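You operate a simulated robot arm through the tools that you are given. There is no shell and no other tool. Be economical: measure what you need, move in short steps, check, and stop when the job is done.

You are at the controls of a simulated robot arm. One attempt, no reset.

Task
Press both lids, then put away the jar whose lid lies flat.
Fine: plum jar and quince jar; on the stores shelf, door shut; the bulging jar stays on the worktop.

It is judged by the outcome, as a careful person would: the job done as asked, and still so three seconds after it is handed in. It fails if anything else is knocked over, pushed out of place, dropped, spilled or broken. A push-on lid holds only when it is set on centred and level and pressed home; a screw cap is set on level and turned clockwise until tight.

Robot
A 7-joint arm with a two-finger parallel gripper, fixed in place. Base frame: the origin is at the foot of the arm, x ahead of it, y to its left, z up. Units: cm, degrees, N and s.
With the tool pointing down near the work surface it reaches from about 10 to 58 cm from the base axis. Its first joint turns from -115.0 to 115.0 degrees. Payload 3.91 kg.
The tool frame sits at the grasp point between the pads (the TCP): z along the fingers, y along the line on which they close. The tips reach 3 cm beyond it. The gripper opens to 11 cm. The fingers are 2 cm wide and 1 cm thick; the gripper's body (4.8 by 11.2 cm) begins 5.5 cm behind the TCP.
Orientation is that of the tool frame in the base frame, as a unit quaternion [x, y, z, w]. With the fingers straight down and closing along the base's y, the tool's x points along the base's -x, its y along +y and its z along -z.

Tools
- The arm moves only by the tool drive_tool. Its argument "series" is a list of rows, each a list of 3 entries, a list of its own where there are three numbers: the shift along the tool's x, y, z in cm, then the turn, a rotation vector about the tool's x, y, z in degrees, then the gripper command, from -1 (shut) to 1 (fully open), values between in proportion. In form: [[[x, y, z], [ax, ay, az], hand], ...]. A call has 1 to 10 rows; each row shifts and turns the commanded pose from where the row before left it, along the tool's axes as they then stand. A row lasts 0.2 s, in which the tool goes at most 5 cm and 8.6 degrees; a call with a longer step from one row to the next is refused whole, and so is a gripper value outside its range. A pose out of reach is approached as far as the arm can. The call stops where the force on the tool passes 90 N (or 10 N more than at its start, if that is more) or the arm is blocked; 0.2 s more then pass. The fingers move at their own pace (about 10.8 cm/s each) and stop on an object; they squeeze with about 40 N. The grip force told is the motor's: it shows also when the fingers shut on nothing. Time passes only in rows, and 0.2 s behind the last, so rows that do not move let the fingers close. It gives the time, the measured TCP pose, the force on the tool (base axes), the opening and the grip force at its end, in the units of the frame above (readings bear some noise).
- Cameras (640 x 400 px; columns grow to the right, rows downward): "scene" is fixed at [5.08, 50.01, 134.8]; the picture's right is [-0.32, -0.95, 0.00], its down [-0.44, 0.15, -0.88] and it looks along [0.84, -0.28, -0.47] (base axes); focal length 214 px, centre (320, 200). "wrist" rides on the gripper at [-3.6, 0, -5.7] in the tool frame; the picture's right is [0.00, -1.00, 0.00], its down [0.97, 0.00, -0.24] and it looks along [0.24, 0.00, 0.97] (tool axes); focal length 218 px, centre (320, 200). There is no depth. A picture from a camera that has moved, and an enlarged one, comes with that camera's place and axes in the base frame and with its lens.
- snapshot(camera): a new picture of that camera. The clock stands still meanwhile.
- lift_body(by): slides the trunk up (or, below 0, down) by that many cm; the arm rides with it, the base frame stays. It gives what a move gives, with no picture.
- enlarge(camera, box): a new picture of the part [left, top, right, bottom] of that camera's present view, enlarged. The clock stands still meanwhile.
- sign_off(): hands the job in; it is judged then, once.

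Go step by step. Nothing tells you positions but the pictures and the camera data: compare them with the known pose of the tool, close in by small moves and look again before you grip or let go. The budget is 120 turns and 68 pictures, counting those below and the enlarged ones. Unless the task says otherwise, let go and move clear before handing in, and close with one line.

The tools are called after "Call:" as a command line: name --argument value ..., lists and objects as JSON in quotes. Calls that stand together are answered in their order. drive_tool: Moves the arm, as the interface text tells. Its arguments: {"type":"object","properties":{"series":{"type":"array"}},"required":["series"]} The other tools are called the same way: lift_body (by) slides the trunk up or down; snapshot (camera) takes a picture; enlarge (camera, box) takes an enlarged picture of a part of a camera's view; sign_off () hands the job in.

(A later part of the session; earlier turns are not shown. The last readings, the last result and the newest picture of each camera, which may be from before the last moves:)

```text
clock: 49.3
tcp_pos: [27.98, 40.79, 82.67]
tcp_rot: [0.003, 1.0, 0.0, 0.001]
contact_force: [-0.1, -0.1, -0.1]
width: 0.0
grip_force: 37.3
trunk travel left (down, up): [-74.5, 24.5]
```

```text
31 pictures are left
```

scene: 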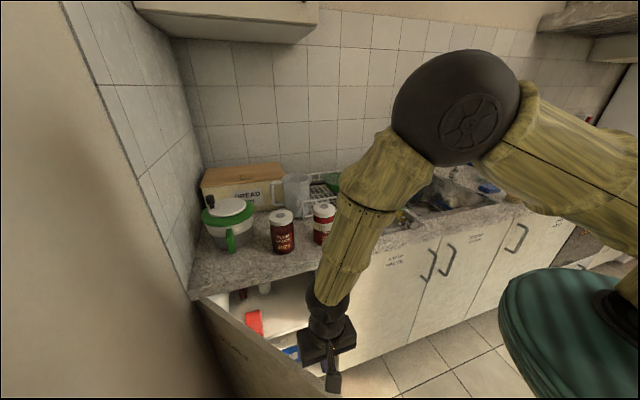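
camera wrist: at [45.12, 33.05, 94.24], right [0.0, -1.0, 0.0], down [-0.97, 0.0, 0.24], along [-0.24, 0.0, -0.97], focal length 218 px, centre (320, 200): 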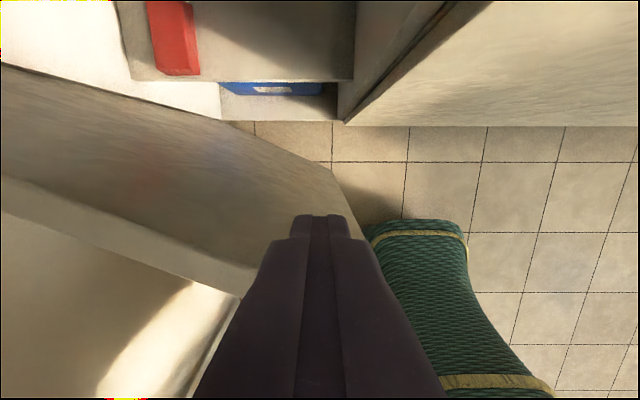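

Works with no trouble. Continuing the arc.

Call:
drive_tool --series '[[[2.8, 2.6, 0], [0, 0, 0], -1], [[2.6, 2.9, 0], [0, 0, 0], -1], [[2.2, 3.2, 0], [0, 0, 0], -1], [[1.9, 3.4, 0], [0, 0, 0], -1], [[1.5, 3.5, 0], [0, 0, 0], -1], [[1.1, 3.7, 0], [0, 0, 0], -1], [[0, 0, 0], [0, 0, 0], -1]]'

Call:
snapshot --camera "scene"

```text
clock: 50.9
tcp_pos: [15.48, 60.28, 82.39]
tcp_rot: [0.0, 1.0, 0.0, 0.0]
contact_force: [-0.1, 0.3, 1.0]
width: 0.01
grip_force: 37.8
trunk travel left (down, up): [-74.5, 24.5]
```

```text
30 pictures are left
```

scene: 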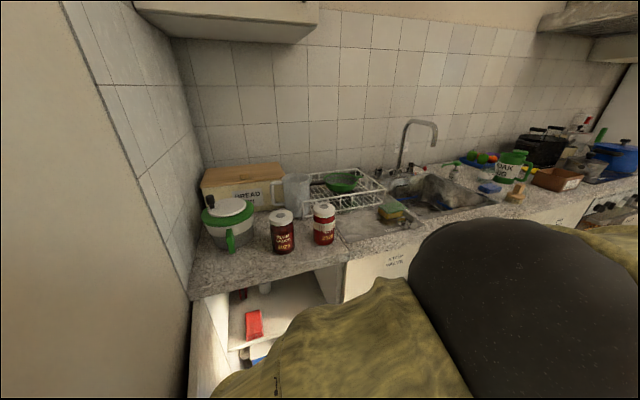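

The door is wide open. I'll move back to the middle, in front of the opening, and tilt the wrist to look inside.

Call:
drive_tool --series '[[[-1, -4, 0], [0, 0, 0], -1], [[-3, -4, 0], [0, 0, 0], -1], [[-4, -3, 0], [0, 0, 0], -1], [[-4, -2, 0], [0, 0, 0], -1], [[-3, 0, 0], [0, 0, 0], -1], [[0, 0, 0], [0, 0, 0], -1]]'

Call:
drive_tool --series '[[[0, 0, 0], [0, -8, 0], 1], [[0, 0, 0], [0, -8, 0], 1], [[0, 0, 0], [0, -8, 0], 1], [[0, 0, 0], [0, -8, 0], 1], [[0, 0, 0], [0, -8, 0], 1], [[0, 0, 0], [0, -8, 0], 1], [[0, 0, 0], [0, -8, 0], 1], [[0, 0, 0], [0, -8, 0], 1], [[0, 0, 0], [0, 0, 0], 1]]'

Call:
snapshot --camera "wrist"

Call:
enlarge --camera "scene" --box '[180, 250, 372, 370]'

```text
clock: 52.3
tcp_pos: [30.81, 47.32, 82.85]
tcp_rot: [-0.001, 1.0, 0.0, 0.001]
contact_force: [-0.4, -0.3, 0.7]
width: 0.0
grip_force: 37.4
trunk travel left (down, up): [-74.5, 24.5]
```

```text
clock: 54.3
tcp_pos: [33.68, 45.4, 82.91]
tcp_rot: [0.035, 0.867, -0.022, 0.497]
contact_force: [0.7, 0.3, -0.5]
width: 10.99
grip_force: 0.1
out of reach, approached as far as the arm can: row 7
trunk travel left (down, up): [-74.5, 24.5]
```

```text
29 pictures are left
camera wrist: at [30.5, 45.68, 88.87], right [-0.08, -1.0, 0.0], down [-0.7, 0.06, -0.72], along [0.71, -0.06, -0.7], focal length 218 px, centre (320, 200)
```

wrist: 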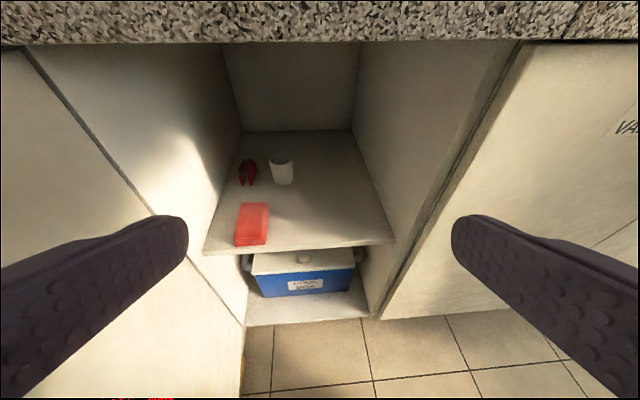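

```text
3.33 times, centred on (276, 310) of scene
camera zoom: at [5.08, 50.01, 134.8], right [-0.32, -0.95, 0.0], down [-0.44, 0.15, -0.88], along [0.84, -0.28, -0.47], focal length 715 px, centre (467, -167)
```

zoom: 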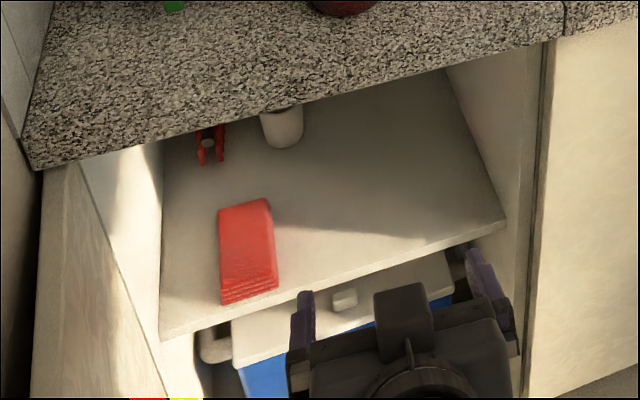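

The shelf is at z ≈ 53, front edge x ≈ 54.8, spanning y 29–65. Its right half is clear, so the jar goes near (62, 40). I'll raise the trunk to jar height and go forward with open fingers tilted about 70°.

Call:
lift_body --by 14

Call:
drive_tool --series '[[[0, 0, 0], [0, 0, 0], 1], [[-1.5, 0, 2.6], [0, 0, 0], 1], [[-1.5, 0, 2.6], [0, 0, 0], 1], [[-1.5, 0, 2.6], [0, 0, 0], 1], [[0, 0, 0], [0, 0, 0], 1]]'

```text
clock: 55.9
tcp_pos: [33.71, 45.28, 96.73]
tcp_rot: [0.035, 0.866, -0.026, 0.498]
contact_force: [0.7, -0.2, 0.1]
width: 11.01
grip_force: 0.1
trunk travel left (down, up): [-88.5, 10.5]
```

```text
clock: 57.1
tcp_pos: [39.73, 46.95, 96.57]
tcp_rot: [0.001, 0.866, -0.011, 0.501]
contact_force: [0.0, 0.6, 0.5]
width: 10.98
grip_force: 0.1
trunk travel left (down, up): [-88.5, 10.5]
```

Call:
drive_tool --series '[[[0, -1.5, 0], [0, -5, 0], 1], [[0, -1.4, 0], [0, -5, 0], 1], [[0, 0, 0], [0, 0, 0], 1]]'

Call:
snapshot --camera "wrist"

```text
clock: 57.9
tcp_pos: [42.05, 42.11, 96.87]
tcp_rot: [0.029, 0.821, -0.023, 0.57]
contact_force: [0.9, 0.7, 0.1]
width: 10.99
grip_force: 0.0
trunk travel left (down, up): [-88.5, 10.5]
```

```text
27 pictures are left
camera wrist: at [37.96, 42.37, 102.14], right [-0.08, -1.0, 0.01], down [-0.56, 0.04, -0.83], along [0.82, -0.07, -0.56], focal length 218 px, centre (320, 200)
```

wrist: 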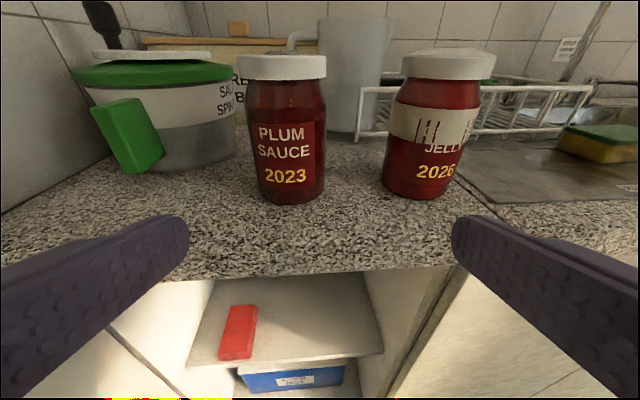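

Approaching further; checking alignment at x ≈ 47.

Call:
drive_tool --series '[[[-1.2, 0, 3.3], [0, 0, 0], 1], [[-1.2, 0, 3.3], [0, 0, 0], 1], [[0, 0, 0], [0, 0, 0], 1]]'

Call:
snapshot --camera "wrist"

```text
clock: 58.7
tcp_pos: [46.22, 44.52, 96.82]
tcp_rot: [0.003, 0.821, -0.002, 0.572]
contact_force: [-0.2, -0.1, -0.5]
width: 10.99
grip_force: 0.1
trunk travel left (down, up): [-88.5, 10.5]
```

```text
26 pictures are left
camera wrist: at [42.1, 44.42, 102.19], right [-0.01, -1.0, 0.0], down [-0.56, 0.01, -0.83], along [0.83, -0.01, -0.56], focal length 218 px, centre (320, 200)
```

wrist: 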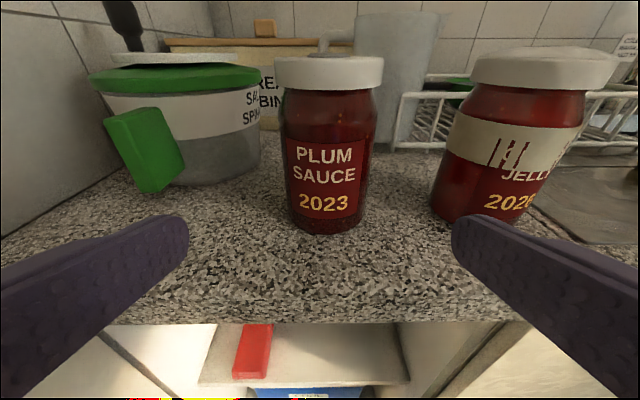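

Plum jar is at y ≈ 43.8, between the fingers. Advancing the rest in two parts with a slight y correction.

Call:
drive_tool --series '[[[-0.77, -0.2, 2.7], [0, 0, 0], 1], [[-0.77, -0.2, 2.7], [0, 0, 0], 1], [[-0.77, -0.2, 2.7], [0, 0, 0], 1], [[0, 0, 0], [0, 0, 0], 1]]'

Call:
snapshot --camera "wrist"

Call:
enlarge --camera "scene" --box '[220, 180, 380, 280]'

```text
clock: 59.7
tcp_pos: [53.94, 46.13, 98.49]
tcp_rot: [0.009, 0.821, 0.02, 0.571]
contact_force: [0.2, -0.7, 0.0]
width: 10.99
grip_force: 0.0
trunk travel left (down, up): [-88.5, 10.5]
```

```text
25 pictures are left
camera wrist: at [49.81, 45.78, 103.79], right [0.01, -1.0, -0.04], down [-0.56, 0.03, -0.83], along [0.83, 0.03, -0.56], focal length 218 px, centre (320, 200)
```

wrist: 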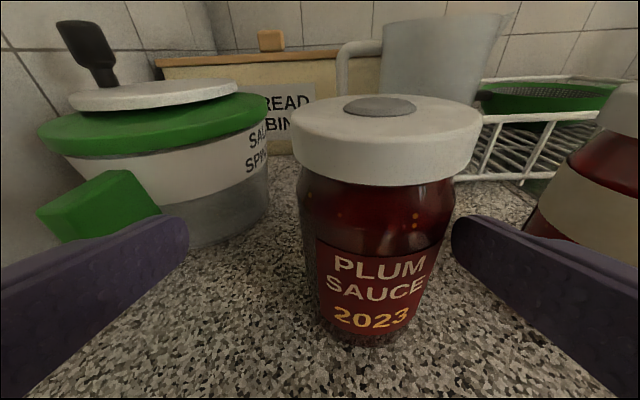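

```text
4.00 times, centred on (300, 230) of scene
camera zoom: at [5.08, 50.01, 134.8], right [-0.32, -0.95, 0.0], down [-0.44, 0.15, -0.88], along [0.84, -0.28, -0.47], focal length 858 px, centre (400, 80)
```

zoom: 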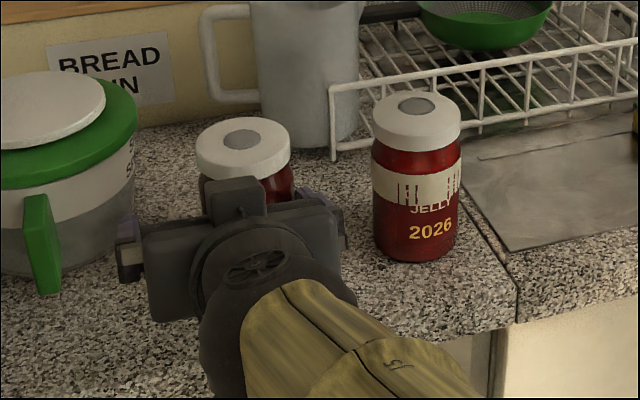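

The arm is drifting off the command (wrist limit because the arm sits high). I'll back off, then raise the tool and lower the trunk equally, so the arm works in a better posture.

Call:
drive_tool --series '[[[0.96, 0, -2.63], [0, 0, 0], 1], [[0.96, 0, -2.63], [0, 0, 0], 1], [[0.96, 0, -2.63], [0, 0, 0], 1], [[-3.76, 0, -1.37], [0, 0, 0], 1], [[-3.76, 0, -1.37], [0, 0, 0], 1], [[-3.76, 0, -1.37], [0, 0, 0], 1], [[-3.76, 0, -1.37], [0, 0, 0], 1], [[-3.76, 0, -1.37], [0, 0, 0], 1], [[0, 0, 0], [0, 0, 0], 1]]'

Call:
lift_body --by -20

```text
clock: 61.7
tcp_pos: [46.82, 43.05, 116.12]
tcp_rot: [0.002, 0.819, -0.012, 0.573]
contact_force: [-0.6, 0.1, 0.7]
width: 11.0
grip_force: 0.2
trunk travel left (down, up): [-88.5, 10.5]
```

```text
clock: 63.9
tcp_pos: [46.74, 43.04, 96.24]
tcp_rot: [0.001, 0.82, -0.011, 0.573]
contact_force: [-1.0, -0.1, -0.6]
width: 11.0
grip_force: 0.0
trunk travel left (down, up): [-68.5, 30.5]
```

Call:
drive_tool --series '[[[-0.9, 0, 2.5], [0, 0, 0], 1], [[-0.9, 0, 2.5], [0, 0, 0], 1], [[-0.9, 0, 2.5], [0, 0, 0], 1], [[0, 0, 0], [0, 0, 0], 1]]'

Call:
snapshot --camera "wrist"

```text
clock: 64.9
tcp_pos: [54.39, 43.13, 96.01]
tcp_rot: [0.0, 0.819, -0.01, 0.574]
contact_force: [-1.2, -0.1, -0.1]
width: 11.01
grip_force: 0.1
trunk travel left (down, up): [-68.5, 30.5]
```

```text
23 pictures are left
camera wrist: at [50.27, 43.15, 101.21], right [-0.01, -1.0, 0.02], down [-0.56, -0.01, -0.83], along [0.83, -0.02, -0.56], focal length 218 px, centre (320, 200)
```

wrist: 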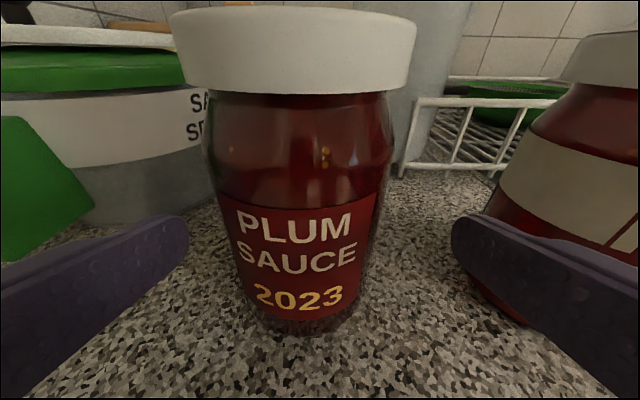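

Good posture now. Shift y +0.9, forward 2.5, then close.

Call:
drive_tool --series '[[[0, 0.9, 0], [0, 0, 0], 1], [[-0.45, 0, 1.2], [0, 0, 0], 1], [[-0.45, 0, 1.2], [0, 0, 0], 1], [[0, 0, 0], [0, 0, 0], 1]]'

Call:
snapshot --camera "wrist"

```text
clock: 65.9
tcp_pos: [57.38, 43.84, 96.11]
tcp_rot: [0.001, 0.82, -0.011, 0.572]
contact_force: [0.7, 0.7, 0.5]
width: 10.99
grip_force: 0.2
trunk travel left (down, up): [-68.5, 30.5]
```

```text
22 pictures are left
camera wrist: at [53.21, 43.88, 101.33], right [-0.01, -1.0, 0.02], down [-0.56, -0.01, -0.83], along [0.83, -0.02, -0.56], focal length 218 px, centre (320, 200)
```

wrist: 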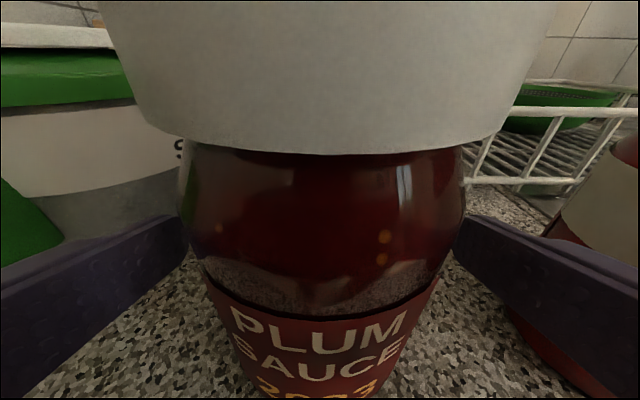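

Well centred between the pads. Closing.

Call:
drive_tool --series '[[[0, 0, 0], [0, 0, 0], 0.4], [[0, 0, 0], [0, 0, 0], 0.3], [[0, 0, 0], [0, 0, 0], 0.2], [[0, 0, 0], [0, 0, 0], -1], [[0, 0, 0], [0, 0, 0], -1], [[0, 0, 0], [0, 0, 0], -1]]'

```text
clock: 67.3
tcp_pos: [57.41, 43.75, 96.01]
tcp_rot: [0.002, 0.82, -0.012, 0.573]
contact_force: [0.1, -1.8, -0.2]
width: 6.94
grip_force: 40.6
trunk travel left (down, up): [-68.5, 30.5]
```

Gripped at 6.94 cm. Lifting 6 cm with the trunk, then checking.

Call:
lift_body --by 6

Call:
enlarge --camera "scene" --box '[200, 150, 392, 270]'

```text
clock: 68.3
tcp_pos: [57.36, 43.78, 101.88]
tcp_rot: [0.001, 0.82, -0.011, 0.573]
contact_force: [0.0, -0.6, -5.8]
width: 6.92
grip_force: 39.7
trunk travel left (down, up): [-74.5, 24.5]
```

```text
3.33 times, centred on (296, 210) of scene
camera zoom: at [5.08, 50.01, 134.8], right [-0.32, -0.95, 0.0], down [-0.44, 0.15, -0.88], along [0.84, -0.28, -0.47], focal length 715 px, centre (400, 167)
```

zoom: 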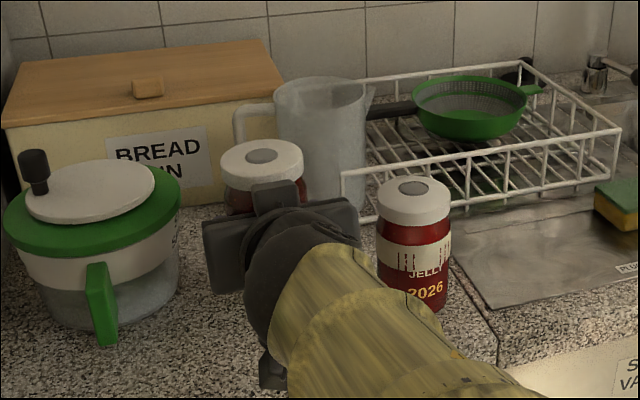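

Held. Retracting 14.5 cm clear of the counter edge.

Call:
drive_tool --series '[[[0.5, 0, -1.4], [0, 0, 0], -1], [[1.03, -0.5, -2.82], [0, 0, 0], -1], [[1.03, -0.5, -2.82], [0, 0, 0], -1], [[1.03, -0.5, -2.82], [0, 0, 0], -1], [[1.03, -0.5, -2.82], [0, 0, 0], -1], [[0.34, -0.5, -0.94], [0, 0, 0], -1], [[0, 0, 0], [0, 0, 0], -1]]'

Call:
snapshot --camera "scene"

Call:
snapshot --camera "wrist"

```text
clock: 69.9
tcp_pos: [45.69, 39.73, 101.95]
tcp_rot: [0.021, 0.817, -0.031, 0.576]
contact_force: [-0.5, 0.5, -6.4]
width: 6.9
grip_force: 40.1
out of reach, approached as far as the arm can: row 6
trunk travel left (down, up): [-74.5, 24.5]
```

```text
20 pictures are left
```

scene: 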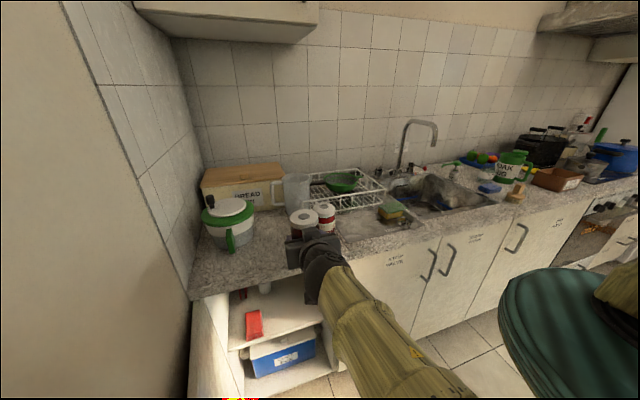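

```text
19 pictures are left
camera wrist: at [41.56, 40.04, 107.14], right [-0.07, -1.0, 0.03], down [-0.55, 0.02, -0.83], along [0.83, -0.07, -0.55], focal length 218 px, centre (320, 200)
```

wrist: 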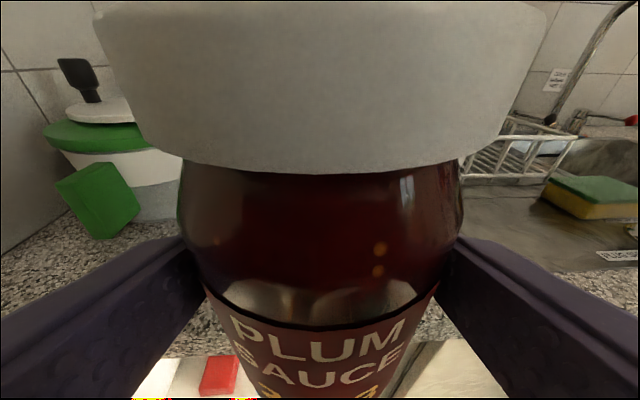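

Not yet clear of the edge (arm folded to its limit). I'll raise the trunk 14 and lower the arm 14 relative to it, where it could fold further.

Call:
lift_body --by 14

Call:
drive_tool --series '[[[3.29, 0, 1.2], [0, 0, 0], -1], [[3.29, 0, 1.2], [0, 0, 0], -1], [[3.29, 0, 1.2], [0, 0, 0], -1], [[2.35, 0, 0.85], [0, 0, 0], -1], [[0, 0, 0], [0, 0, 0], -1]]'

```text
clock: 71.6
tcp_pos: [45.68, 39.76, 116.0]
tcp_rot: [0.023, 0.818, -0.03, 0.574]
contact_force: [0.8, 0.3, -6.1]
width: 6.91
grip_force: 39.6
trunk travel left (down, up): [-88.5, 10.5]
```

```text
clock: 72.8
tcp_pos: [45.32, 40.17, 103.33]
tcp_rot: [0.024, 0.821, -0.02, 0.57]
contact_force: [0.1, -0.6, -5.3]
width: 6.92
grip_force: 40.3
trunk travel left (down, up): [-88.5, 10.5]
```

Call:
drive_tool --series '[[[0.52, 0, -1.4], [0, 0, 0], -1], [[0.52, 0, -1.4], [0, 0, 0], -1], [[0, 0, 0], [0, 0, 0], -1]]'

```text
clock: 73.6
tcp_pos: [44.44, 38.71, 102.76]
tcp_rot: [0.025, 0.816, -0.041, 0.576]
contact_force: [-0.2, 0.1, -5.5]
width: 6.91
grip_force: 40.4
out of reach, approached as far as the arm can: row 1, 2
trunk travel left (down, up): [-88.5, 10.5]
```

The limit is radial, so a larger y lets x be smaller. Moving +y by 7 while backing off.

Call:
drive_tool --series '[[[0, 2.5, 0], [0, 0, 0], -1], [[0, 2.5, 0], [0, 0, 0], -1], [[0.3, 2.5, -0.9], [0, 0, 0], -1], [[0, 0, 0], [0, 0, 0], -1]]'

Call:
snapshot --camera "wrist"

```text
clock: 74.6
tcp_pos: [41.39, 47.77, 102.76]
tcp_rot: [0.011, 0.818, -0.025, 0.574]
contact_force: [0.1, -0.1, -4.8]
width: 6.92
grip_force: 40.6
trunk travel left (down, up): [-88.5, 10.5]
```

```text
18 pictures are left
camera wrist: at [37.35, 48.06, 108.0], right [-0.05, -1.0, 0.03], down [-0.56, 0.0, -0.83], along [0.83, -0.05, -0.55], focal length 218 px, centre (320, 200)
```

wrist: 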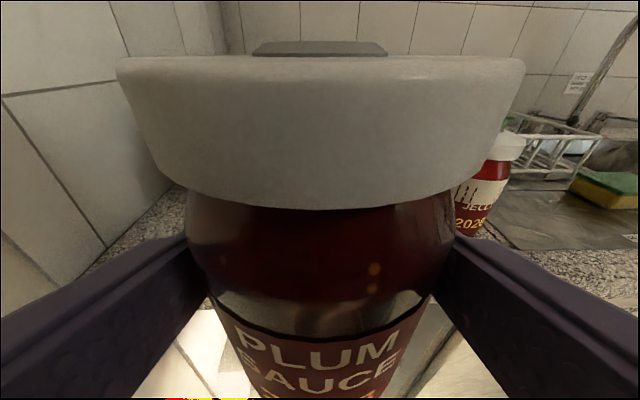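

The jar seems to have pivoted a little in the grip. Checking from the side.

Call:
enlarge --camera "scene" --box '[200, 160, 360, 260]'

```text
4.00 times, centred on (280, 210) of scene
camera zoom: at [5.08, 50.01, 134.8], right [-0.32, -0.95, 0.0], down [-0.44, 0.15, -0.88], along [0.84, -0.28, -0.47], focal length 858 px, centre (480, 160)
```

zoom: 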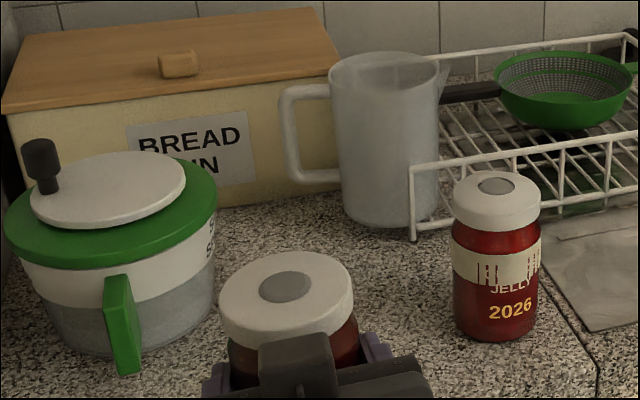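

The jar is level, having perhaps settled a little lower in the grip. Now raising the arm gently relative to the trunk, then lowering the trunk in front of the cupboard.

Call:
drive_tool --series '[[[-1.22, 0, -0.445], [0, 0, 0], -1], [[-1.22, 0, -0.445], [0, 0, 0], -1], [[-1.22, 0, -0.445], [0, 0, 0], -1], [[-1.22, 0, -0.445], [0, 0, 0], -1], [[-1.22, 0, -0.445], [0, 0, 0], -1], [[-1.22, 0, -0.445], [0, 0, 0], -1], [[-1.22, 0, -0.445], [0, 0, 0], -1], [[-1.22, 0, -0.445], [0, 0, 0], -1], [[-1.22, 0, -0.445], [0, 0, 0], -1], [[0, 0, 0], [0, 0, 0], -1]]'

Call:
lift_body --by -44

Call:
snapshot --camera "wrist"

Call:
enlarge --camera "scene" --box '[180, 250, 372, 370]'

```text
clock: 76.8
tcp_pos: [42.93, 46.99, 114.35]
tcp_rot: [0.024, 0.817, -0.036, 0.575]
contact_force: [-0.3, 0.7, -5.5]
width: 6.91
grip_force: 40.1
trunk travel left (down, up): [-88.5, 10.5]
```

```text
refused: -44 is not a number from -40 to 40
```

```text
16 pictures are left
camera wrist: at [38.87, 47.33, 119.54], right [-0.08, -1.0, 0.03], down [-0.55, 0.02, -0.83], along [0.83, -0.08, -0.55], focal length 218 px, centre (320, 200)
```

wrist: 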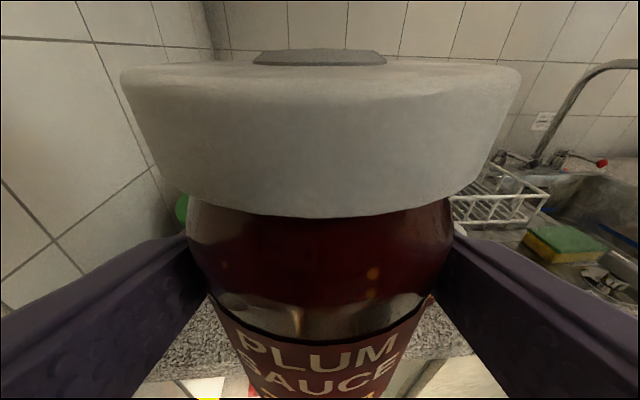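

```text
3.33 times, centred on (276, 310) of scene
camera zoom: at [5.08, 50.01, 134.8], right [-0.32, -0.95, 0.0], down [-0.44, 0.15, -0.88], along [0.84, -0.28, -0.47], focal length 715 px, centre (467, -167)
```

zoom: 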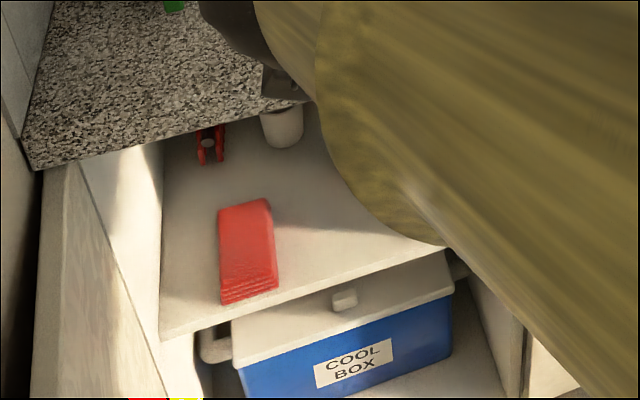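

Clear of the edge by about 2 cm; I'll shift +y 1.5 for margin, then lower.

Call:
drive_tool --series '[[[0, 0.5, 0], [0, 0, 0], -1], [[0, 0.5, 0], [0, 0, 0], -1], [[0, 0.5, 0], [0, 0, 0], -1], [[0, 0, 0], [0, 0, 0], -1]]'

Call:
lift_body --by -40

Call:
lift_body --by -9

Call:
snapshot --camera "wrist"

Call:
snapshot --camera "scene"

```text
clock: 77.8
tcp_pos: [42.17, 49.47, 114.77]
tcp_rot: [0.021, 0.821, -0.022, 0.57]
contact_force: [-0.2, 0.4, -6.0]
width: 6.92
grip_force: 40.3
trunk travel left (down, up): [-88.5, 10.5]
```

```text
clock: 81.6
tcp_pos: [42.35, 49.37, 74.76]
tcp_rot: [0.021, 0.819, -0.026, 0.573]
contact_force: [0.5, -0.2, -5.5]
width: 6.9
grip_force: 40.3
trunk travel left (down, up): [-48.5, 50.5]
```

```text
clock: 82.9
tcp_pos: [42.25, 49.32, 65.66]
tcp_rot: [0.019, 0.819, -0.025, 0.574]
contact_force: [0.1, -0.5, -5.8]
width: 6.92
grip_force: 40.0
trunk travel left (down, up): [-39.5, 59.5]
```

```text
14 pictures are left
camera wrist: at [38.24, 49.67, 70.92], right [-0.06, -1.0, 0.02], down [-0.56, 0.02, -0.83], along [0.83, -0.06, -0.56], focal length 218 px, centre (320, 200)
```

wrist: 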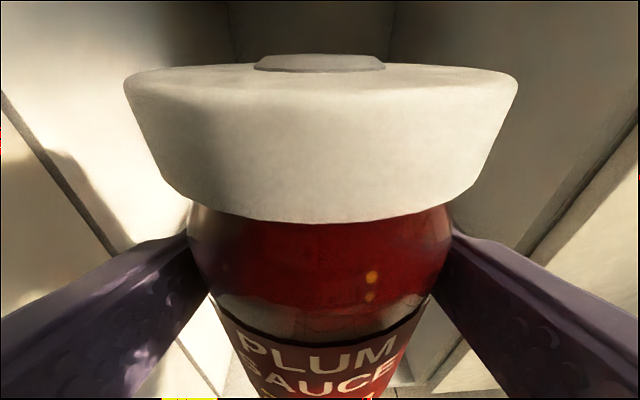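

```text
13 pictures are left
```

scene: 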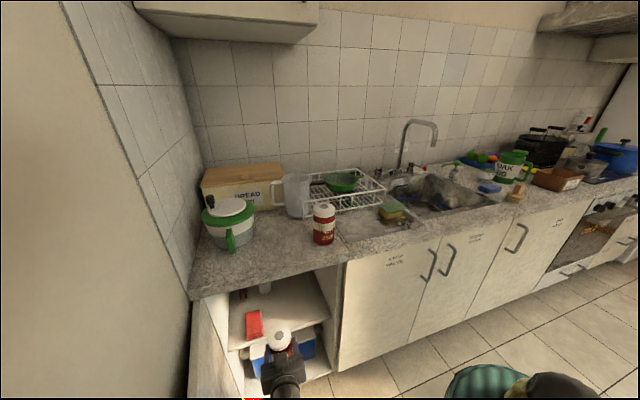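

The jar is in front of the shelf opening, bottom about 6 cm above the shelf. Moving forward and to y ≈ 42.

Call:
drive_tool --series '[[[-0.5, -0.3, 1.4], [0, 0, 0], -1], [[-0.68, -0.9, 1.88], [0, 0, 0], -1], [[-0.68, -0.9, 1.88], [0, 0, 0], -1], [[-0.68, -0.9, 1.88], [0, 0, 0], -1], [[-0.68, -0.9, 1.88], [0, 0, 0], -1], [[-0.68, -0.9, 1.88], [0, 0, 0], -1], [[-0.68, -0.9, 1.88], [0, 0, 0], -1], [[-0.68, 0, 1.88], [0, 0, 0], -1], [[0, 0, 0], [0, 0, 0], -1]]'

```text
clock: 84.9
tcp_pos: [55.64, 45.01, 65.7]
tcp_rot: [0.001, 0.819, -0.012, 0.574]
contact_force: [0.8, 0.5, -6.6]
width: 6.92
grip_force: 40.1
trunk travel left (down, up): [-39.5, 59.5]
```

Call:
drive_tool --series '[[[-0.51, -0.8, 1.41], [0, 0, 0], -1], [[-0.51, -0.8, 1.41], [0, 0, 0], -1], [[-0.51, -0.8, 1.41], [0, 0, 0], -1], [[0, 0, 0], [0, 0, 0], -1]]'

Call:
snapshot --camera "wrist"

Call:
enlarge --camera "scene" --box '[190, 260, 382, 380]'

```text
clock: 85.9
tcp_pos: [60.06, 42.56, 65.72]
tcp_rot: [0.002, 0.82, -0.012, 0.573]
contact_force: [-0.5, -0.1, -6.5]
width: 6.93
grip_force: 40.1
trunk travel left (down, up): [-39.5, 59.5]
```

```text
12 pictures are left
camera wrist: at [56.04, 42.6, 71.02], right [-0.02, -1.0, 0.02], down [-0.56, 0.0, -0.83], along [0.83, -0.03, -0.56], focal length 218 px, centre (320, 200)
```

wrist: 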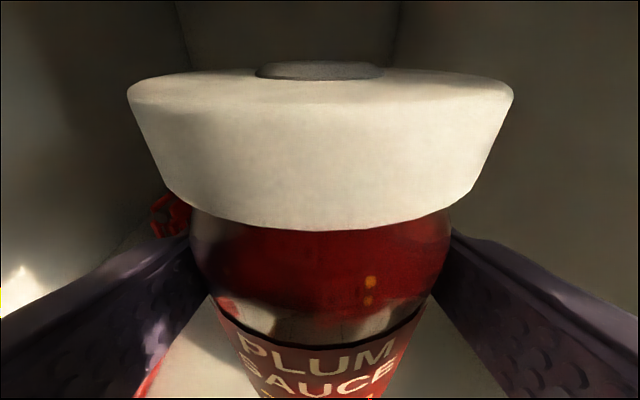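

```text
3.33 times, centred on (286, 320) of scene
camera zoom: at [5.08, 50.01, 134.8], right [-0.32, -0.95, 0.0], down [-0.44, 0.15, -0.88], along [0.84, -0.28, -0.47], focal length 715 px, centre (433, -200)
```

zoom: 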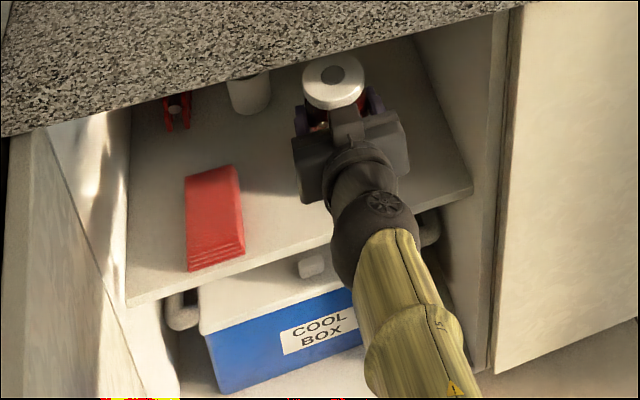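

The jar is level over the shelf. Lowering 3 cm with the trunk, then small steps until the shelf takes the weight.

Call:
lift_body --by -3

Call:
lift_body --by -1

Call:
lift_body --by -0.6

Call:
lift_body --by -0.5

```text
clock: 86.6
tcp_pos: [60.11, 42.49, 62.79]
tcp_rot: [0.002, 0.819, -0.013, 0.573]
contact_force: [-0.1, 1.4, -6.4]
width: 6.92
grip_force: 39.6
trunk travel left (down, up): [-36.5, 62.5]
```

```text
clock: 87.2
tcp_pos: [60.16, 42.53, 61.9]
tcp_rot: [0.002, 0.82, -0.013, 0.572]
contact_force: [-0.2, 0.1, -6.0]
width: 6.9
grip_force: 39.7
trunk travel left (down, up): [-35.5, 63.5]
```

```text
clock: 87.7
tcp_pos: [60.14, 42.46, 61.21]
tcp_rot: [0.004, 0.819, -0.014, 0.574]
contact_force: [0.3, 0.1, -6.3]
width: 6.89
grip_force: 40.2
trunk travel left (down, up): [-34.9, 64.1]
```

```text
clock: 88.3
tcp_pos: [60.24, 42.43, 60.59]
tcp_rot: [0.003, 0.819, -0.014, 0.573]
contact_force: [0.5, 0.4, -6.0]
width: 6.91
grip_force: 40.2
trunk travel left (down, up): [-34.4, 64.6]
```

Call:
lift_body --by -0.5

Call:
lift_body --by -0.5

Call:
lift_body --by -0.4

```text
clock: 88.8
tcp_pos: [60.16, 42.46, 60.17]
tcp_rot: [0.003, 0.82, -0.014, 0.572]
contact_force: [0.1, -1.3, -6.6]
width: 6.91
grip_force: 39.6
trunk travel left (down, up): [-33.9, 65.1]
```

```text
clock: 89.4
tcp_pos: [60.17, 42.36, 59.69]
tcp_rot: [0.003, 0.819, -0.014, 0.573]
contact_force: [-0.1, -0.4, -6.7]
width: 6.91
grip_force: 40.1
trunk travel left (down, up): [-33.4, 65.6]
```

```text
clock: 89.9
tcp_pos: [60.22, 42.45, 59.39]
tcp_rot: [0.002, 0.82, -0.013, 0.573]
contact_force: [0.2, -1.4, -6.0]
width: 6.9
grip_force: 40.2
trunk travel left (down, up): [-33.0, 66.0]
```

Still hanging freely; continuing.

Call:
lift_body --by -0.5

Call:
lift_body --by -0.5

Call:
enlarge --camera "wrist" --box '[120, 200, 440, 400]'

```text
clock: 90.4
tcp_pos: [60.15, 42.47, 58.87]
tcp_rot: [0.003, 0.82, -0.013, 0.572]
contact_force: [0.9, -0.3, -6.4]
width: 6.92
grip_force: 39.3
trunk travel left (down, up): [-32.5, 66.5]
```

```text
clock: 91.0
tcp_pos: [60.16, 42.33, 58.28]
tcp_rot: [0.003, 0.82, -0.014, 0.572]
contact_force: [-0.4, -0.1, -5.2]
width: 6.89
grip_force: 40.3
trunk travel left (down, up): [-32.0, 67.0]
```

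```text
2.00 times, centred on (280, 300) of wrist
camera zoom: at [56.06, 42.55, 63.52], right [-0.02, -1.0, 0.02], down [-0.56, 0.0, -0.83], along [0.83, -0.03, -0.56], focal length 436 px, centre (400, 0)
```

zoom: 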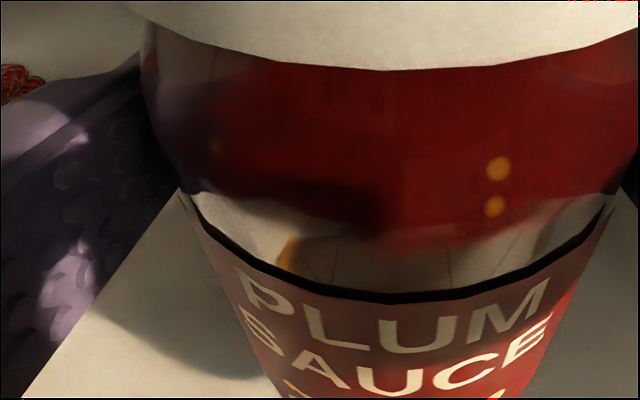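

Call:
lift_body --by -0.4

Call:
lift_body --by -0.4

Call:
lift_body --by -0.4

```text
clock: 91.5
tcp_pos: [60.26, 42.36, 57.9]
tcp_rot: [0.004, 0.819, -0.014, 0.573]
contact_force: [0.1, 0.6, -6.5]
width: 6.92
grip_force: 40.0
trunk travel left (down, up): [-31.6, 67.4]
```

```text
clock: 92.0
tcp_pos: [60.16, 42.43, 57.5]
tcp_rot: [0.003, 0.819, -0.014, 0.573]
contact_force: [0.5, -0.8, -6.7]
width: 6.9
grip_force: 39.7
trunk travel left (down, up): [-31.2, 67.8]
```

```text
clock: 92.6
tcp_pos: [60.11, 42.41, 57.08]
tcp_rot: [0.003, 0.819, -0.013, 0.573]
contact_force: [1.4, -0.5, -1.9]
width: 6.9
grip_force: 40.0
trunk travel left (down, up): [-30.8, 68.2]
```

Contact beginning. A bit more so it sits firmly.

Call:
lift_body --by -0.2

Call:
lift_body --by -0.2

Call:
enlarge --camera "scene" --box '[240, 270, 336, 330]'

```text
clock: 93.1
tcp_pos: [60.2, 42.4, 57.15]
tcp_rot: [0.004, 0.819, -0.012, 0.574]
contact_force: [-0.6, -1.5, 8.3]
width: 6.93
grip_force: 40.4
trunk travel left (down, up): [-30.6, 68.4]
```

```text
clock: 93.6
tcp_pos: [60.11, 42.37, 57.22]
tcp_rot: [0.003, 0.817, -0.011, 0.576]
contact_force: [2.4, -0.9, 21.7]
width: 6.91
grip_force: 40.2
trunk travel left (down, up): [-30.4, 68.6]
```

```text
6.67 times, centred on (288, 300) of scene
camera zoom: at [5.08, 50.01, 134.8], right [-0.32, -0.95, 0.0], down [-0.44, 0.15, -0.88], along [0.84, -0.28, -0.47], focal length 1430 px, centre (533, -467)
```

zoom: 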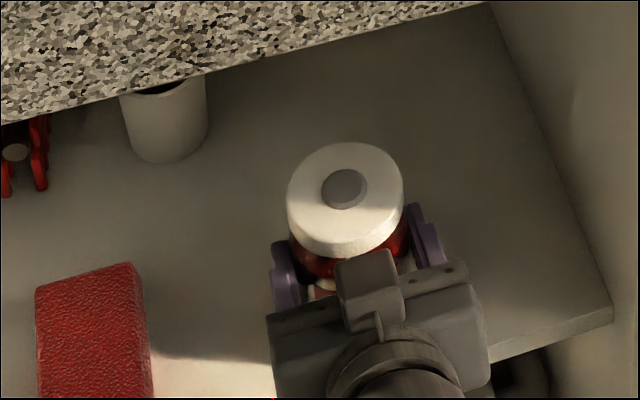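

Seated with 22 N down. Easing off slightly, then opening the fingers gradually.

Call:
lift_body --by 0.25

Call:
drive_tool --series '[[[0, 0, 0], [0, 0, 0], 0.24], [[0, 0, 0], [0, 0, 0], 0.27], [[0, 0, 0], [0, 0, 0], 0.29], [[0, 0, 0], [0, 0, 0], 0.32], [[0, 0, 0], [0, 0, 0], 0.38], [[0, 0, 0], [0, 0, 0], 0.45], [[0, 0, 0], [0, 0, 0], 0.6], [[0, 0, 0], [0, 0, 0], 0.6]]'

Call:
snapshot --camera "wrist"

```text
clock: 94.1
tcp_pos: [60.0, 42.34, 57.21]
tcp_rot: [0.003, 0.818, -0.012, 0.575]
contact_force: [7.5, 2.3, 16.2]
width: 6.9
grip_force: 40.2
trunk travel left (down, up): [-30.6, 68.4]
```

```text
clock: 95.9
tcp_pos: [60.19, 42.36, 57.03]
tcp_rot: [0.002, 0.82, -0.012, 0.573]
contact_force: [0.8, 0.0, 0.0]
width: 8.8
grip_force: 0.1
trunk travel left (down, up): [-30.6, 68.4]
```

```text
8 pictures are left
camera wrist: at [56.02, 42.54, 62.23], right [-0.02, -1.0, 0.02], down [-0.56, 0.0, -0.83], along [0.83, -0.03, -0.56], focal length 218 px, centre (320, 200)
```

wrist: 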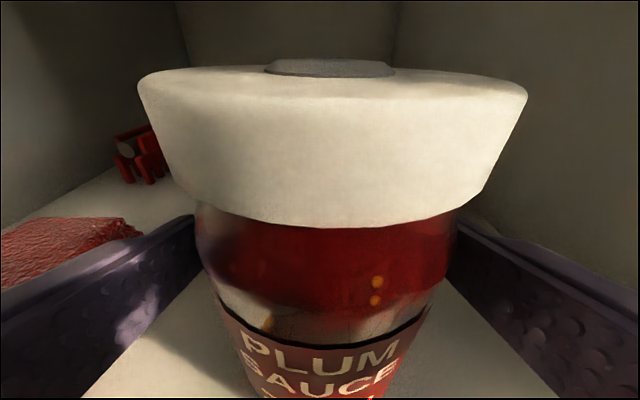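

The jar stands level and released. Backing straight out.

Call:
drive_tool --series '[[[0.34, 0, -0.94], [0, 0, 0], 0.6], [[0.85, 0, -2.35], [0, 0, 0], 0.6], [[0.85, 0, -2.35], [0, 0, 0], 0.6], [[0.85, 0.5, -2.35], [0, 0, 0], 0.6], [[0.85, 1, -2.35], [0, 0, 0], 0.6], [[0.85, 1, -2.35], [0, 0, 0], 0.6], [[0.85, 1, -2.35], [0, 0, 0], 0.6], [[0, 0, 0], [0, 0, 0], 0.6]]'

Call:
snapshot --camera "wrist"

```text
clock: 97.7
tcp_pos: [45.09, 45.34, 56.91]
tcp_rot: [0.016, 0.821, -0.018, 0.571]
contact_force: [0.1, 0.1, -0.3]
width: 8.81
grip_force: 0.1
trunk travel left (down, up): [-30.6, 68.4]
```

```text
7 pictures are left
camera wrist: at [41.09, 45.58, 62.27], right [-0.04, -1.0, 0.01], down [-0.56, 0.02, -0.83], along [0.83, -0.04, -0.56], focal length 218 px, centre (320, 200)
```

wrist: 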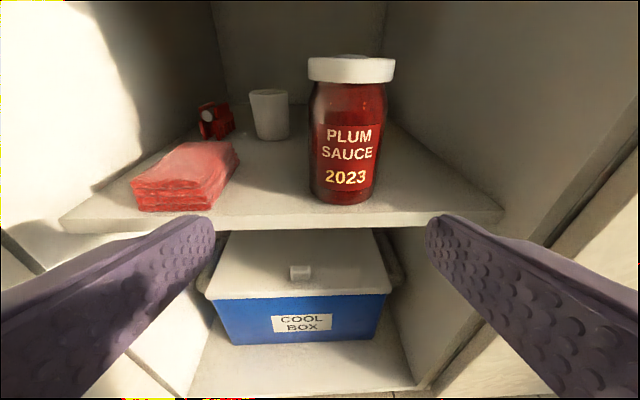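

The jar stands on the shelf. Next, shut the door: raise the trunk, turn the tool down, and go over the open door's top edge.

Call:
lift_body --by 40

Call:
lift_body --by 8

Call:
drive_tool --series '[[[0, 0, 0], [0, 7.8, 0], 1], [[0, 0, 0], [0, 7.8, 0], 1], [[0, 0, 0], [0, 7.8, 0], 1], [[0, 0, 0], [0, 7.8, 0], 1], [[0, 0, 0], [0, 7.8, 0], 1], [[0, 0, 0], [0, 7.8, 0], 1], [[0, 0, 0], [0, 7.8, 0], 1], [[0, 0, 0], [0, 7.8, 0], 1], [[0, 0, 0], [0, 7.8, 0], 1], [[0, 0, 0], [0, 0, 0], 1]]'

Call:
drive_tool --series '[[[4, 1.9, 0], [0, 0, 0], 1], [[4, 1.9, 0], [0, 0, 0], 1], [[4, 1.9, 0], [0, 0, 0], 1], [[4, 1.9, 0], [0, 0, 0], 1], [[4, 1.9, 0], [0, 0, 0], 1], [[3, 1.9, 0], [0, 0, 0], 1], [[0, 0, 0], [0, 0, 0], 1]]'

Call:
snapshot --camera "wrist"

```text
clock: 101.5
tcp_pos: [45.28, 45.3, 96.84]
tcp_rot: [0.013, 0.819, -0.02, 0.574]
contact_force: [-0.2, 0.1, 0.6]
width: 8.79
grip_force: 0.1
trunk travel left (down, up): [-70.6, 28.4]
```

```text
clock: 102.7
tcp_pos: [45.33, 45.35, 104.92]
tcp_rot: [0.013, 0.819, -0.021, 0.573]
contact_force: [0.5, -2.1, -0.1]
width: 8.8
grip_force: 0.1
trunk travel left (down, up): [-78.6, 20.4]
```

```text
clock: 104.9
tcp_pos: [43.81, 46.37, 104.81]
tcp_rot: [0.007, 1.0, -0.009, -0.001]
contact_force: [0.6, 0.8, 0.2]
width: 10.98
grip_force: 0.0
trunk travel left (down, up): [-78.6, 20.4]
```

```text
clock: 106.5
tcp_pos: [21.12, 58.09, 104.92]
tcp_rot: [0.011, 1.0, -0.008, -0.002]
contact_force: [0.1, 0.1, 0.5]
width: 11.0
grip_force: 0.0
trunk travel left (down, up): [-78.6, 20.4]
```

```text
6 pictures are left
camera wrist: at [24.69, 58.03, 110.44], right [-0.02, -1.0, 0.02], down [-0.97, 0.02, 0.24], along [-0.24, -0.01, -0.97], focal length 218 px, centre (320, 200)
```

wrist: 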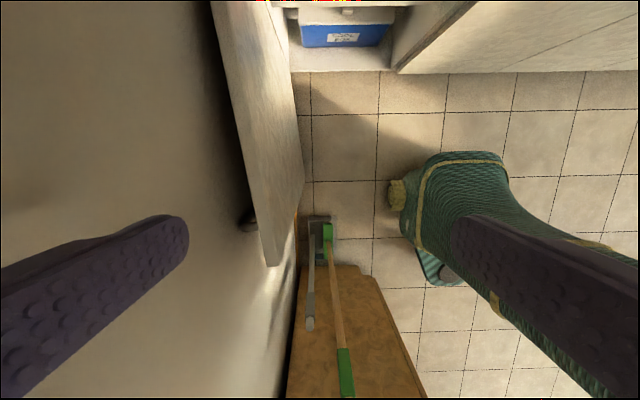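

The door's top edge runs from (51.8, 68) to its free end (10.8, 63.9), near the wall at y ≈ 69. I'll lean the tool 30° so its body stays away from the wall, and bring open fingers above the door's top at x ≈ 15.

Call:
drive_tool --series '[[[0, 0, 0], [-7.5, 0, 0], 0.09], [[0, 0, 0], [-7.5, 0, 0], 0.09], [[0, 0, 0], [-7.5, 0, 0], 0.09], [[0, 0, 0], [-7.5, 0, 0], 0.09], [[1.53, -0.48, 3.19], [0, 0, 0], 0.09], [[1.53, -0.48, 3.19], [0, 0, 0], 0.09], [[1.53, -0.48, 3.19], [0, 0, 0], 0.09], [[1.53, -0.48, 3.19], [0, 0, 0], 0.09], [[0, 0, 0], [0, 0, 0], 0.09]]'

Call:
snapshot --camera "wrist"

```text
clock: 108.5
tcp_pos: [15.48, 62.87, 92.75]
tcp_rot: [0.011, 0.968, 0.251, 0.001]
contact_force: [-0.4, -0.1, 0.0]
width: 6.01
grip_force: 0.0
trunk travel left (down, up): [-78.6, 20.4]
```

```text
5 pictures are left
camera wrist: at [19.09, 59.95, 97.63], right [-0.02, -0.87, -0.48], down [-0.97, -0.1, 0.21], along [-0.23, 0.48, -0.85], focal length 218 px, centre (320, 200)
```

wrist: 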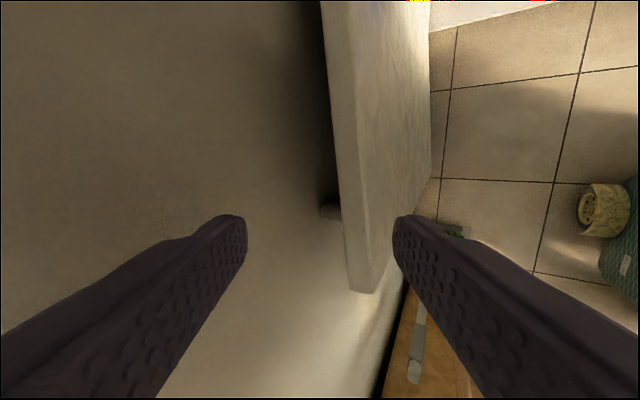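

Geometry agrees: door top centre at x 15.5 is y ≈ 64.1. Lowering straight down 7 cm so the fingers straddle the door top.

Call:
drive_tool --series '[[[0, -0.92, 1.55], [0, 0, 0], 0.09], [[0, -0.92, 1.55], [0, 0, 0], 0.09], [[0, -0.92, 1.55], [0, 0, 0], 0.09], [[0, -0.92, 1.55], [0, 0, 0], 0.09], [[0, 0, 0], [0, 0, 0], 0.09]]'

```text
clock: 109.7
tcp_pos: [15.33, 62.52, 85.38]
tcp_rot: [0.01, 0.968, 0.25, 0.001]
contact_force: [-0.1, 0.8, -0.3]
width: 6.01
grip_force: 0.0
trunk travel left (down, up): [-78.6, 20.4]
```

No contact on the way down. Dragging the door closed along its arc to about 50°.

Call:
drive_tool --series '[[[-0.3, -1.88, -1.05], [0, 0, 0], 0.09], [[-0.3, -1.88, -1.05], [0, 0, 0], 0.09], [[-0.9, -3.33, -1.84], [0, 0, 0], 0.09], [[-1.3, -3.15, -1.75], [0, 0, 0], 0.09], [[-1.7, -2.98, -1.65], [0, 0, 0], 0.09], [[-1.7, -2.45, -1.36], [0, 0, 0], 0.09], [[-1.5, -1.84, -1.02], [0, 0, 0], 0.09], [[0, 0, 0], [0, 0, 0], 0.09]]'

Call:
snapshot --camera "wrist"

```text
clock: 111.5
tcp_pos: [22.6, 42.5, 85.32]
tcp_rot: [0.009, 0.968, 0.25, 0.001]
contact_force: [0.3, 0.0, -0.2]
width: 5.99
grip_force: 0.1
trunk travel left (down, up): [-78.6, 20.4]
```

```text
4 pictures are left
camera wrist: at [26.19, 39.63, 90.19], right [-0.02, -0.87, -0.48], down [-0.97, -0.1, 0.21], along [-0.23, 0.47, -0.85], focal length 218 px, centre (320, 200)
```

wrist: 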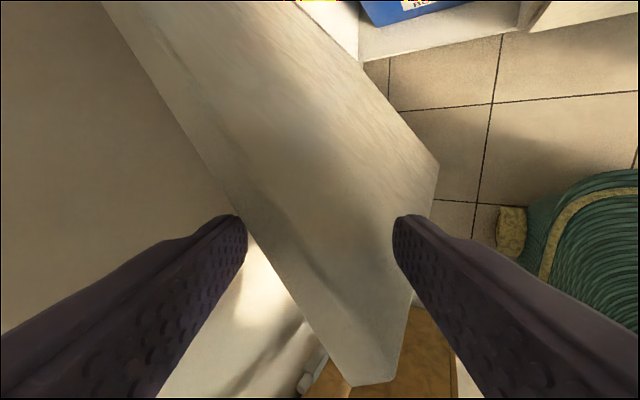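

The door follows nicely, now about 50°. I'll lift off, straighten the tool with fingers shut, and go to the outer side of the door at about (22.8, 53.3).

Call:
drive_tool --series '[[[0, 1.46, -2.63], [0, 0, 0], 0.09], [[0, 1.46, -2.63], [0, 0, 0], 0.09], [[0, 1.6, -2.9], [0, 0, 0], 0.09], [[0, 0, 0], [7.25, 0, 0], -1], [[0, 0, 0], [7.25, 0, 0], -1], [[0, 0, 0], [7.25, 0, 0], -1], [[0, 0, 0], [7.25, 0, 0], -1], [[0, 3.6, 0], [0, 0, 0], -1], [[0, 3.6, 0], [0, 0, 0], -1], [[0, 3.6, 0], [0, 0, 0], -1]]'

Call:
drive_tool --series '[[[0, 0, 0], [0, 0, 0], -1], [[0, 0, 0], [0, 0, 0], -1]]'

Call:
snapshot --camera "wrist"

```text
clock: 113.7
tcp_pos: [22.93, 53.25, 94.84]
tcp_rot: [0.009, 1.0, -0.001, -0.001]
contact_force: [-0.2, 1.4, 0.4]
width: 0.0
grip_force: 37.7
trunk travel left (down, up): [-78.6, 20.4]
```

```text
clock: 114.3
tcp_pos: [22.9, 53.18, 94.82]
tcp_rot: [0.01, 1.0, -0.001, -0.002]
contact_force: [0.2, -0.3, -0.6]
width: 0.01
grip_force: 37.8
trunk travel left (down, up): [-78.6, 20.4]
```

```text
3 pictures are left
camera wrist: at [26.53, 53.04, 100.51], right [-0.02, -1.0, 0.0], down [-0.97, 0.02, 0.24], along [-0.24, 0.0, -0.97], focal length 218 px, centre (320, 200)
```

wrist: 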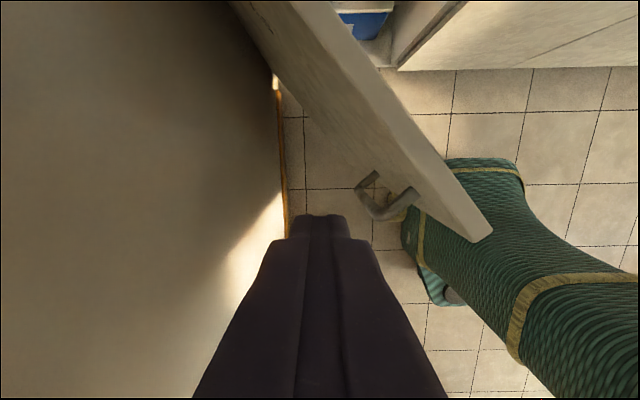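

The finger is outside the door at radius 32, clear of the handle. Going down and pushing the door shut along its arc, slower towards the end.

Call:
drive_tool --series '[[[0, 0, 3.6], [0, 0, 0], -1], [[0, 0, 3.6], [0, 0, 0], -1], [[0, 0, 3.6], [0, 0, 0], -1], [[-1.05, -1.75, 0], [0, 0, 0], -1], [[-1.05, -1.75, 0], [0, 0, 0], -1], [[-2.5, -3.1, 0], [0, 0, 0], -1], [[-2.9, -2.9, 0], [0, 0, 0], -1], [[-3.2, -2.4, 0], [0, 0, 0], -1], [[0, 0, 0], [0, 0, 0], -1]]'

Call:
drive_tool --series '[[[-1.75, -1.05, 0], [0, 0, 0], -1], [[-1.75, -1.05, 0], [0, 0, 0], -1], [[-1.6, -0.7, 0], [0, 0, 0], -1], [[-1.6, -0.7, 0], [0, 0, 0], -1], [[-1.35, -0.45, 0], [0, 0, 0], -1], [[-1.35, -0.45, 0], [0, 0, 0], -1], [[-1.1, -0.3, 0], [0, 0, 0], -1], [[-1.1, -0.3, 0], [0, 0, 0], -1], [[0, 0, 0], [0, 0, 0], -1]]'

```text
clock: 116.3
tcp_pos: [33.12, 40.87, 84.09]
tcp_rot: [0.009, 1.0, -0.001, -0.002]
contact_force: [0.7, 0.1, -0.3]
width: 0.0
grip_force: 37.5
trunk travel left (down, up): [-78.6, 20.4]
```

```text
clock: 118.3
tcp_pos: [44.84, 35.82, 84.0]
tcp_rot: [0.011, 1.0, -0.001, -0.002]
contact_force: [0.9, 0.0, -0.1]
width: 0.0
grip_force: 37.6
trunk travel left (down, up): [-78.6, 20.4]
```

Door is nearly closed (about 10°). Now I'll back off, drop slightly, and push on the handle bar for the last stretch.

Call:
drive_tool --series '[[[4, 0, 0], [0, 0, 0], -1], [[4, -2.3, 0], [0, 0, 0], -1], [[0, -4, 2], [0, 0, 0], -1], [[0, 0, 2], [0, 0, 0], -1], [[-1.5, 0, 0], [0, 0, 0], -1], [[-1.5, 0, 0], [0, 0, 0], -1], [[-1.3, 0, 0], [0, 0, 0], -1], [[-1.3, 0, 0], [0, 0, 0], -1], [[-1.0, 0, 0], [0, 0, 0], -1], [[0, 0, 0], [0, 0, 0], -1]]'

Call:
drive_tool --series '[[[-0.7, 0, 0], [0, 0, 0], -1], [[-0.7, 0, 0], [0, 0, 0], -1], [[-0.5, 0, 0], [0, 0, 0], -1], [[0, 0, 0], [0, 0, 0], -1]]'

```text
clock: 120.5
tcp_pos: [43.24, 29.65, 79.83]
tcp_rot: [0.009, 1.0, 0.0, -0.002]
contact_force: [0.5, -0.9, -0.5]
width: 0.0
grip_force: 38.0
trunk travel left (down, up): [-78.6, 20.4]
```

```text
clock: 121.5
tcp_pos: [44.99, 29.66, 79.97]
tcp_rot: [0.01, 1.0, 0.0, -0.002]
contact_force: [-0.6, 0.1, -0.3]
width: 0.01
grip_force: 37.8
trunk travel left (down, up): [-78.6, 20.4]
```

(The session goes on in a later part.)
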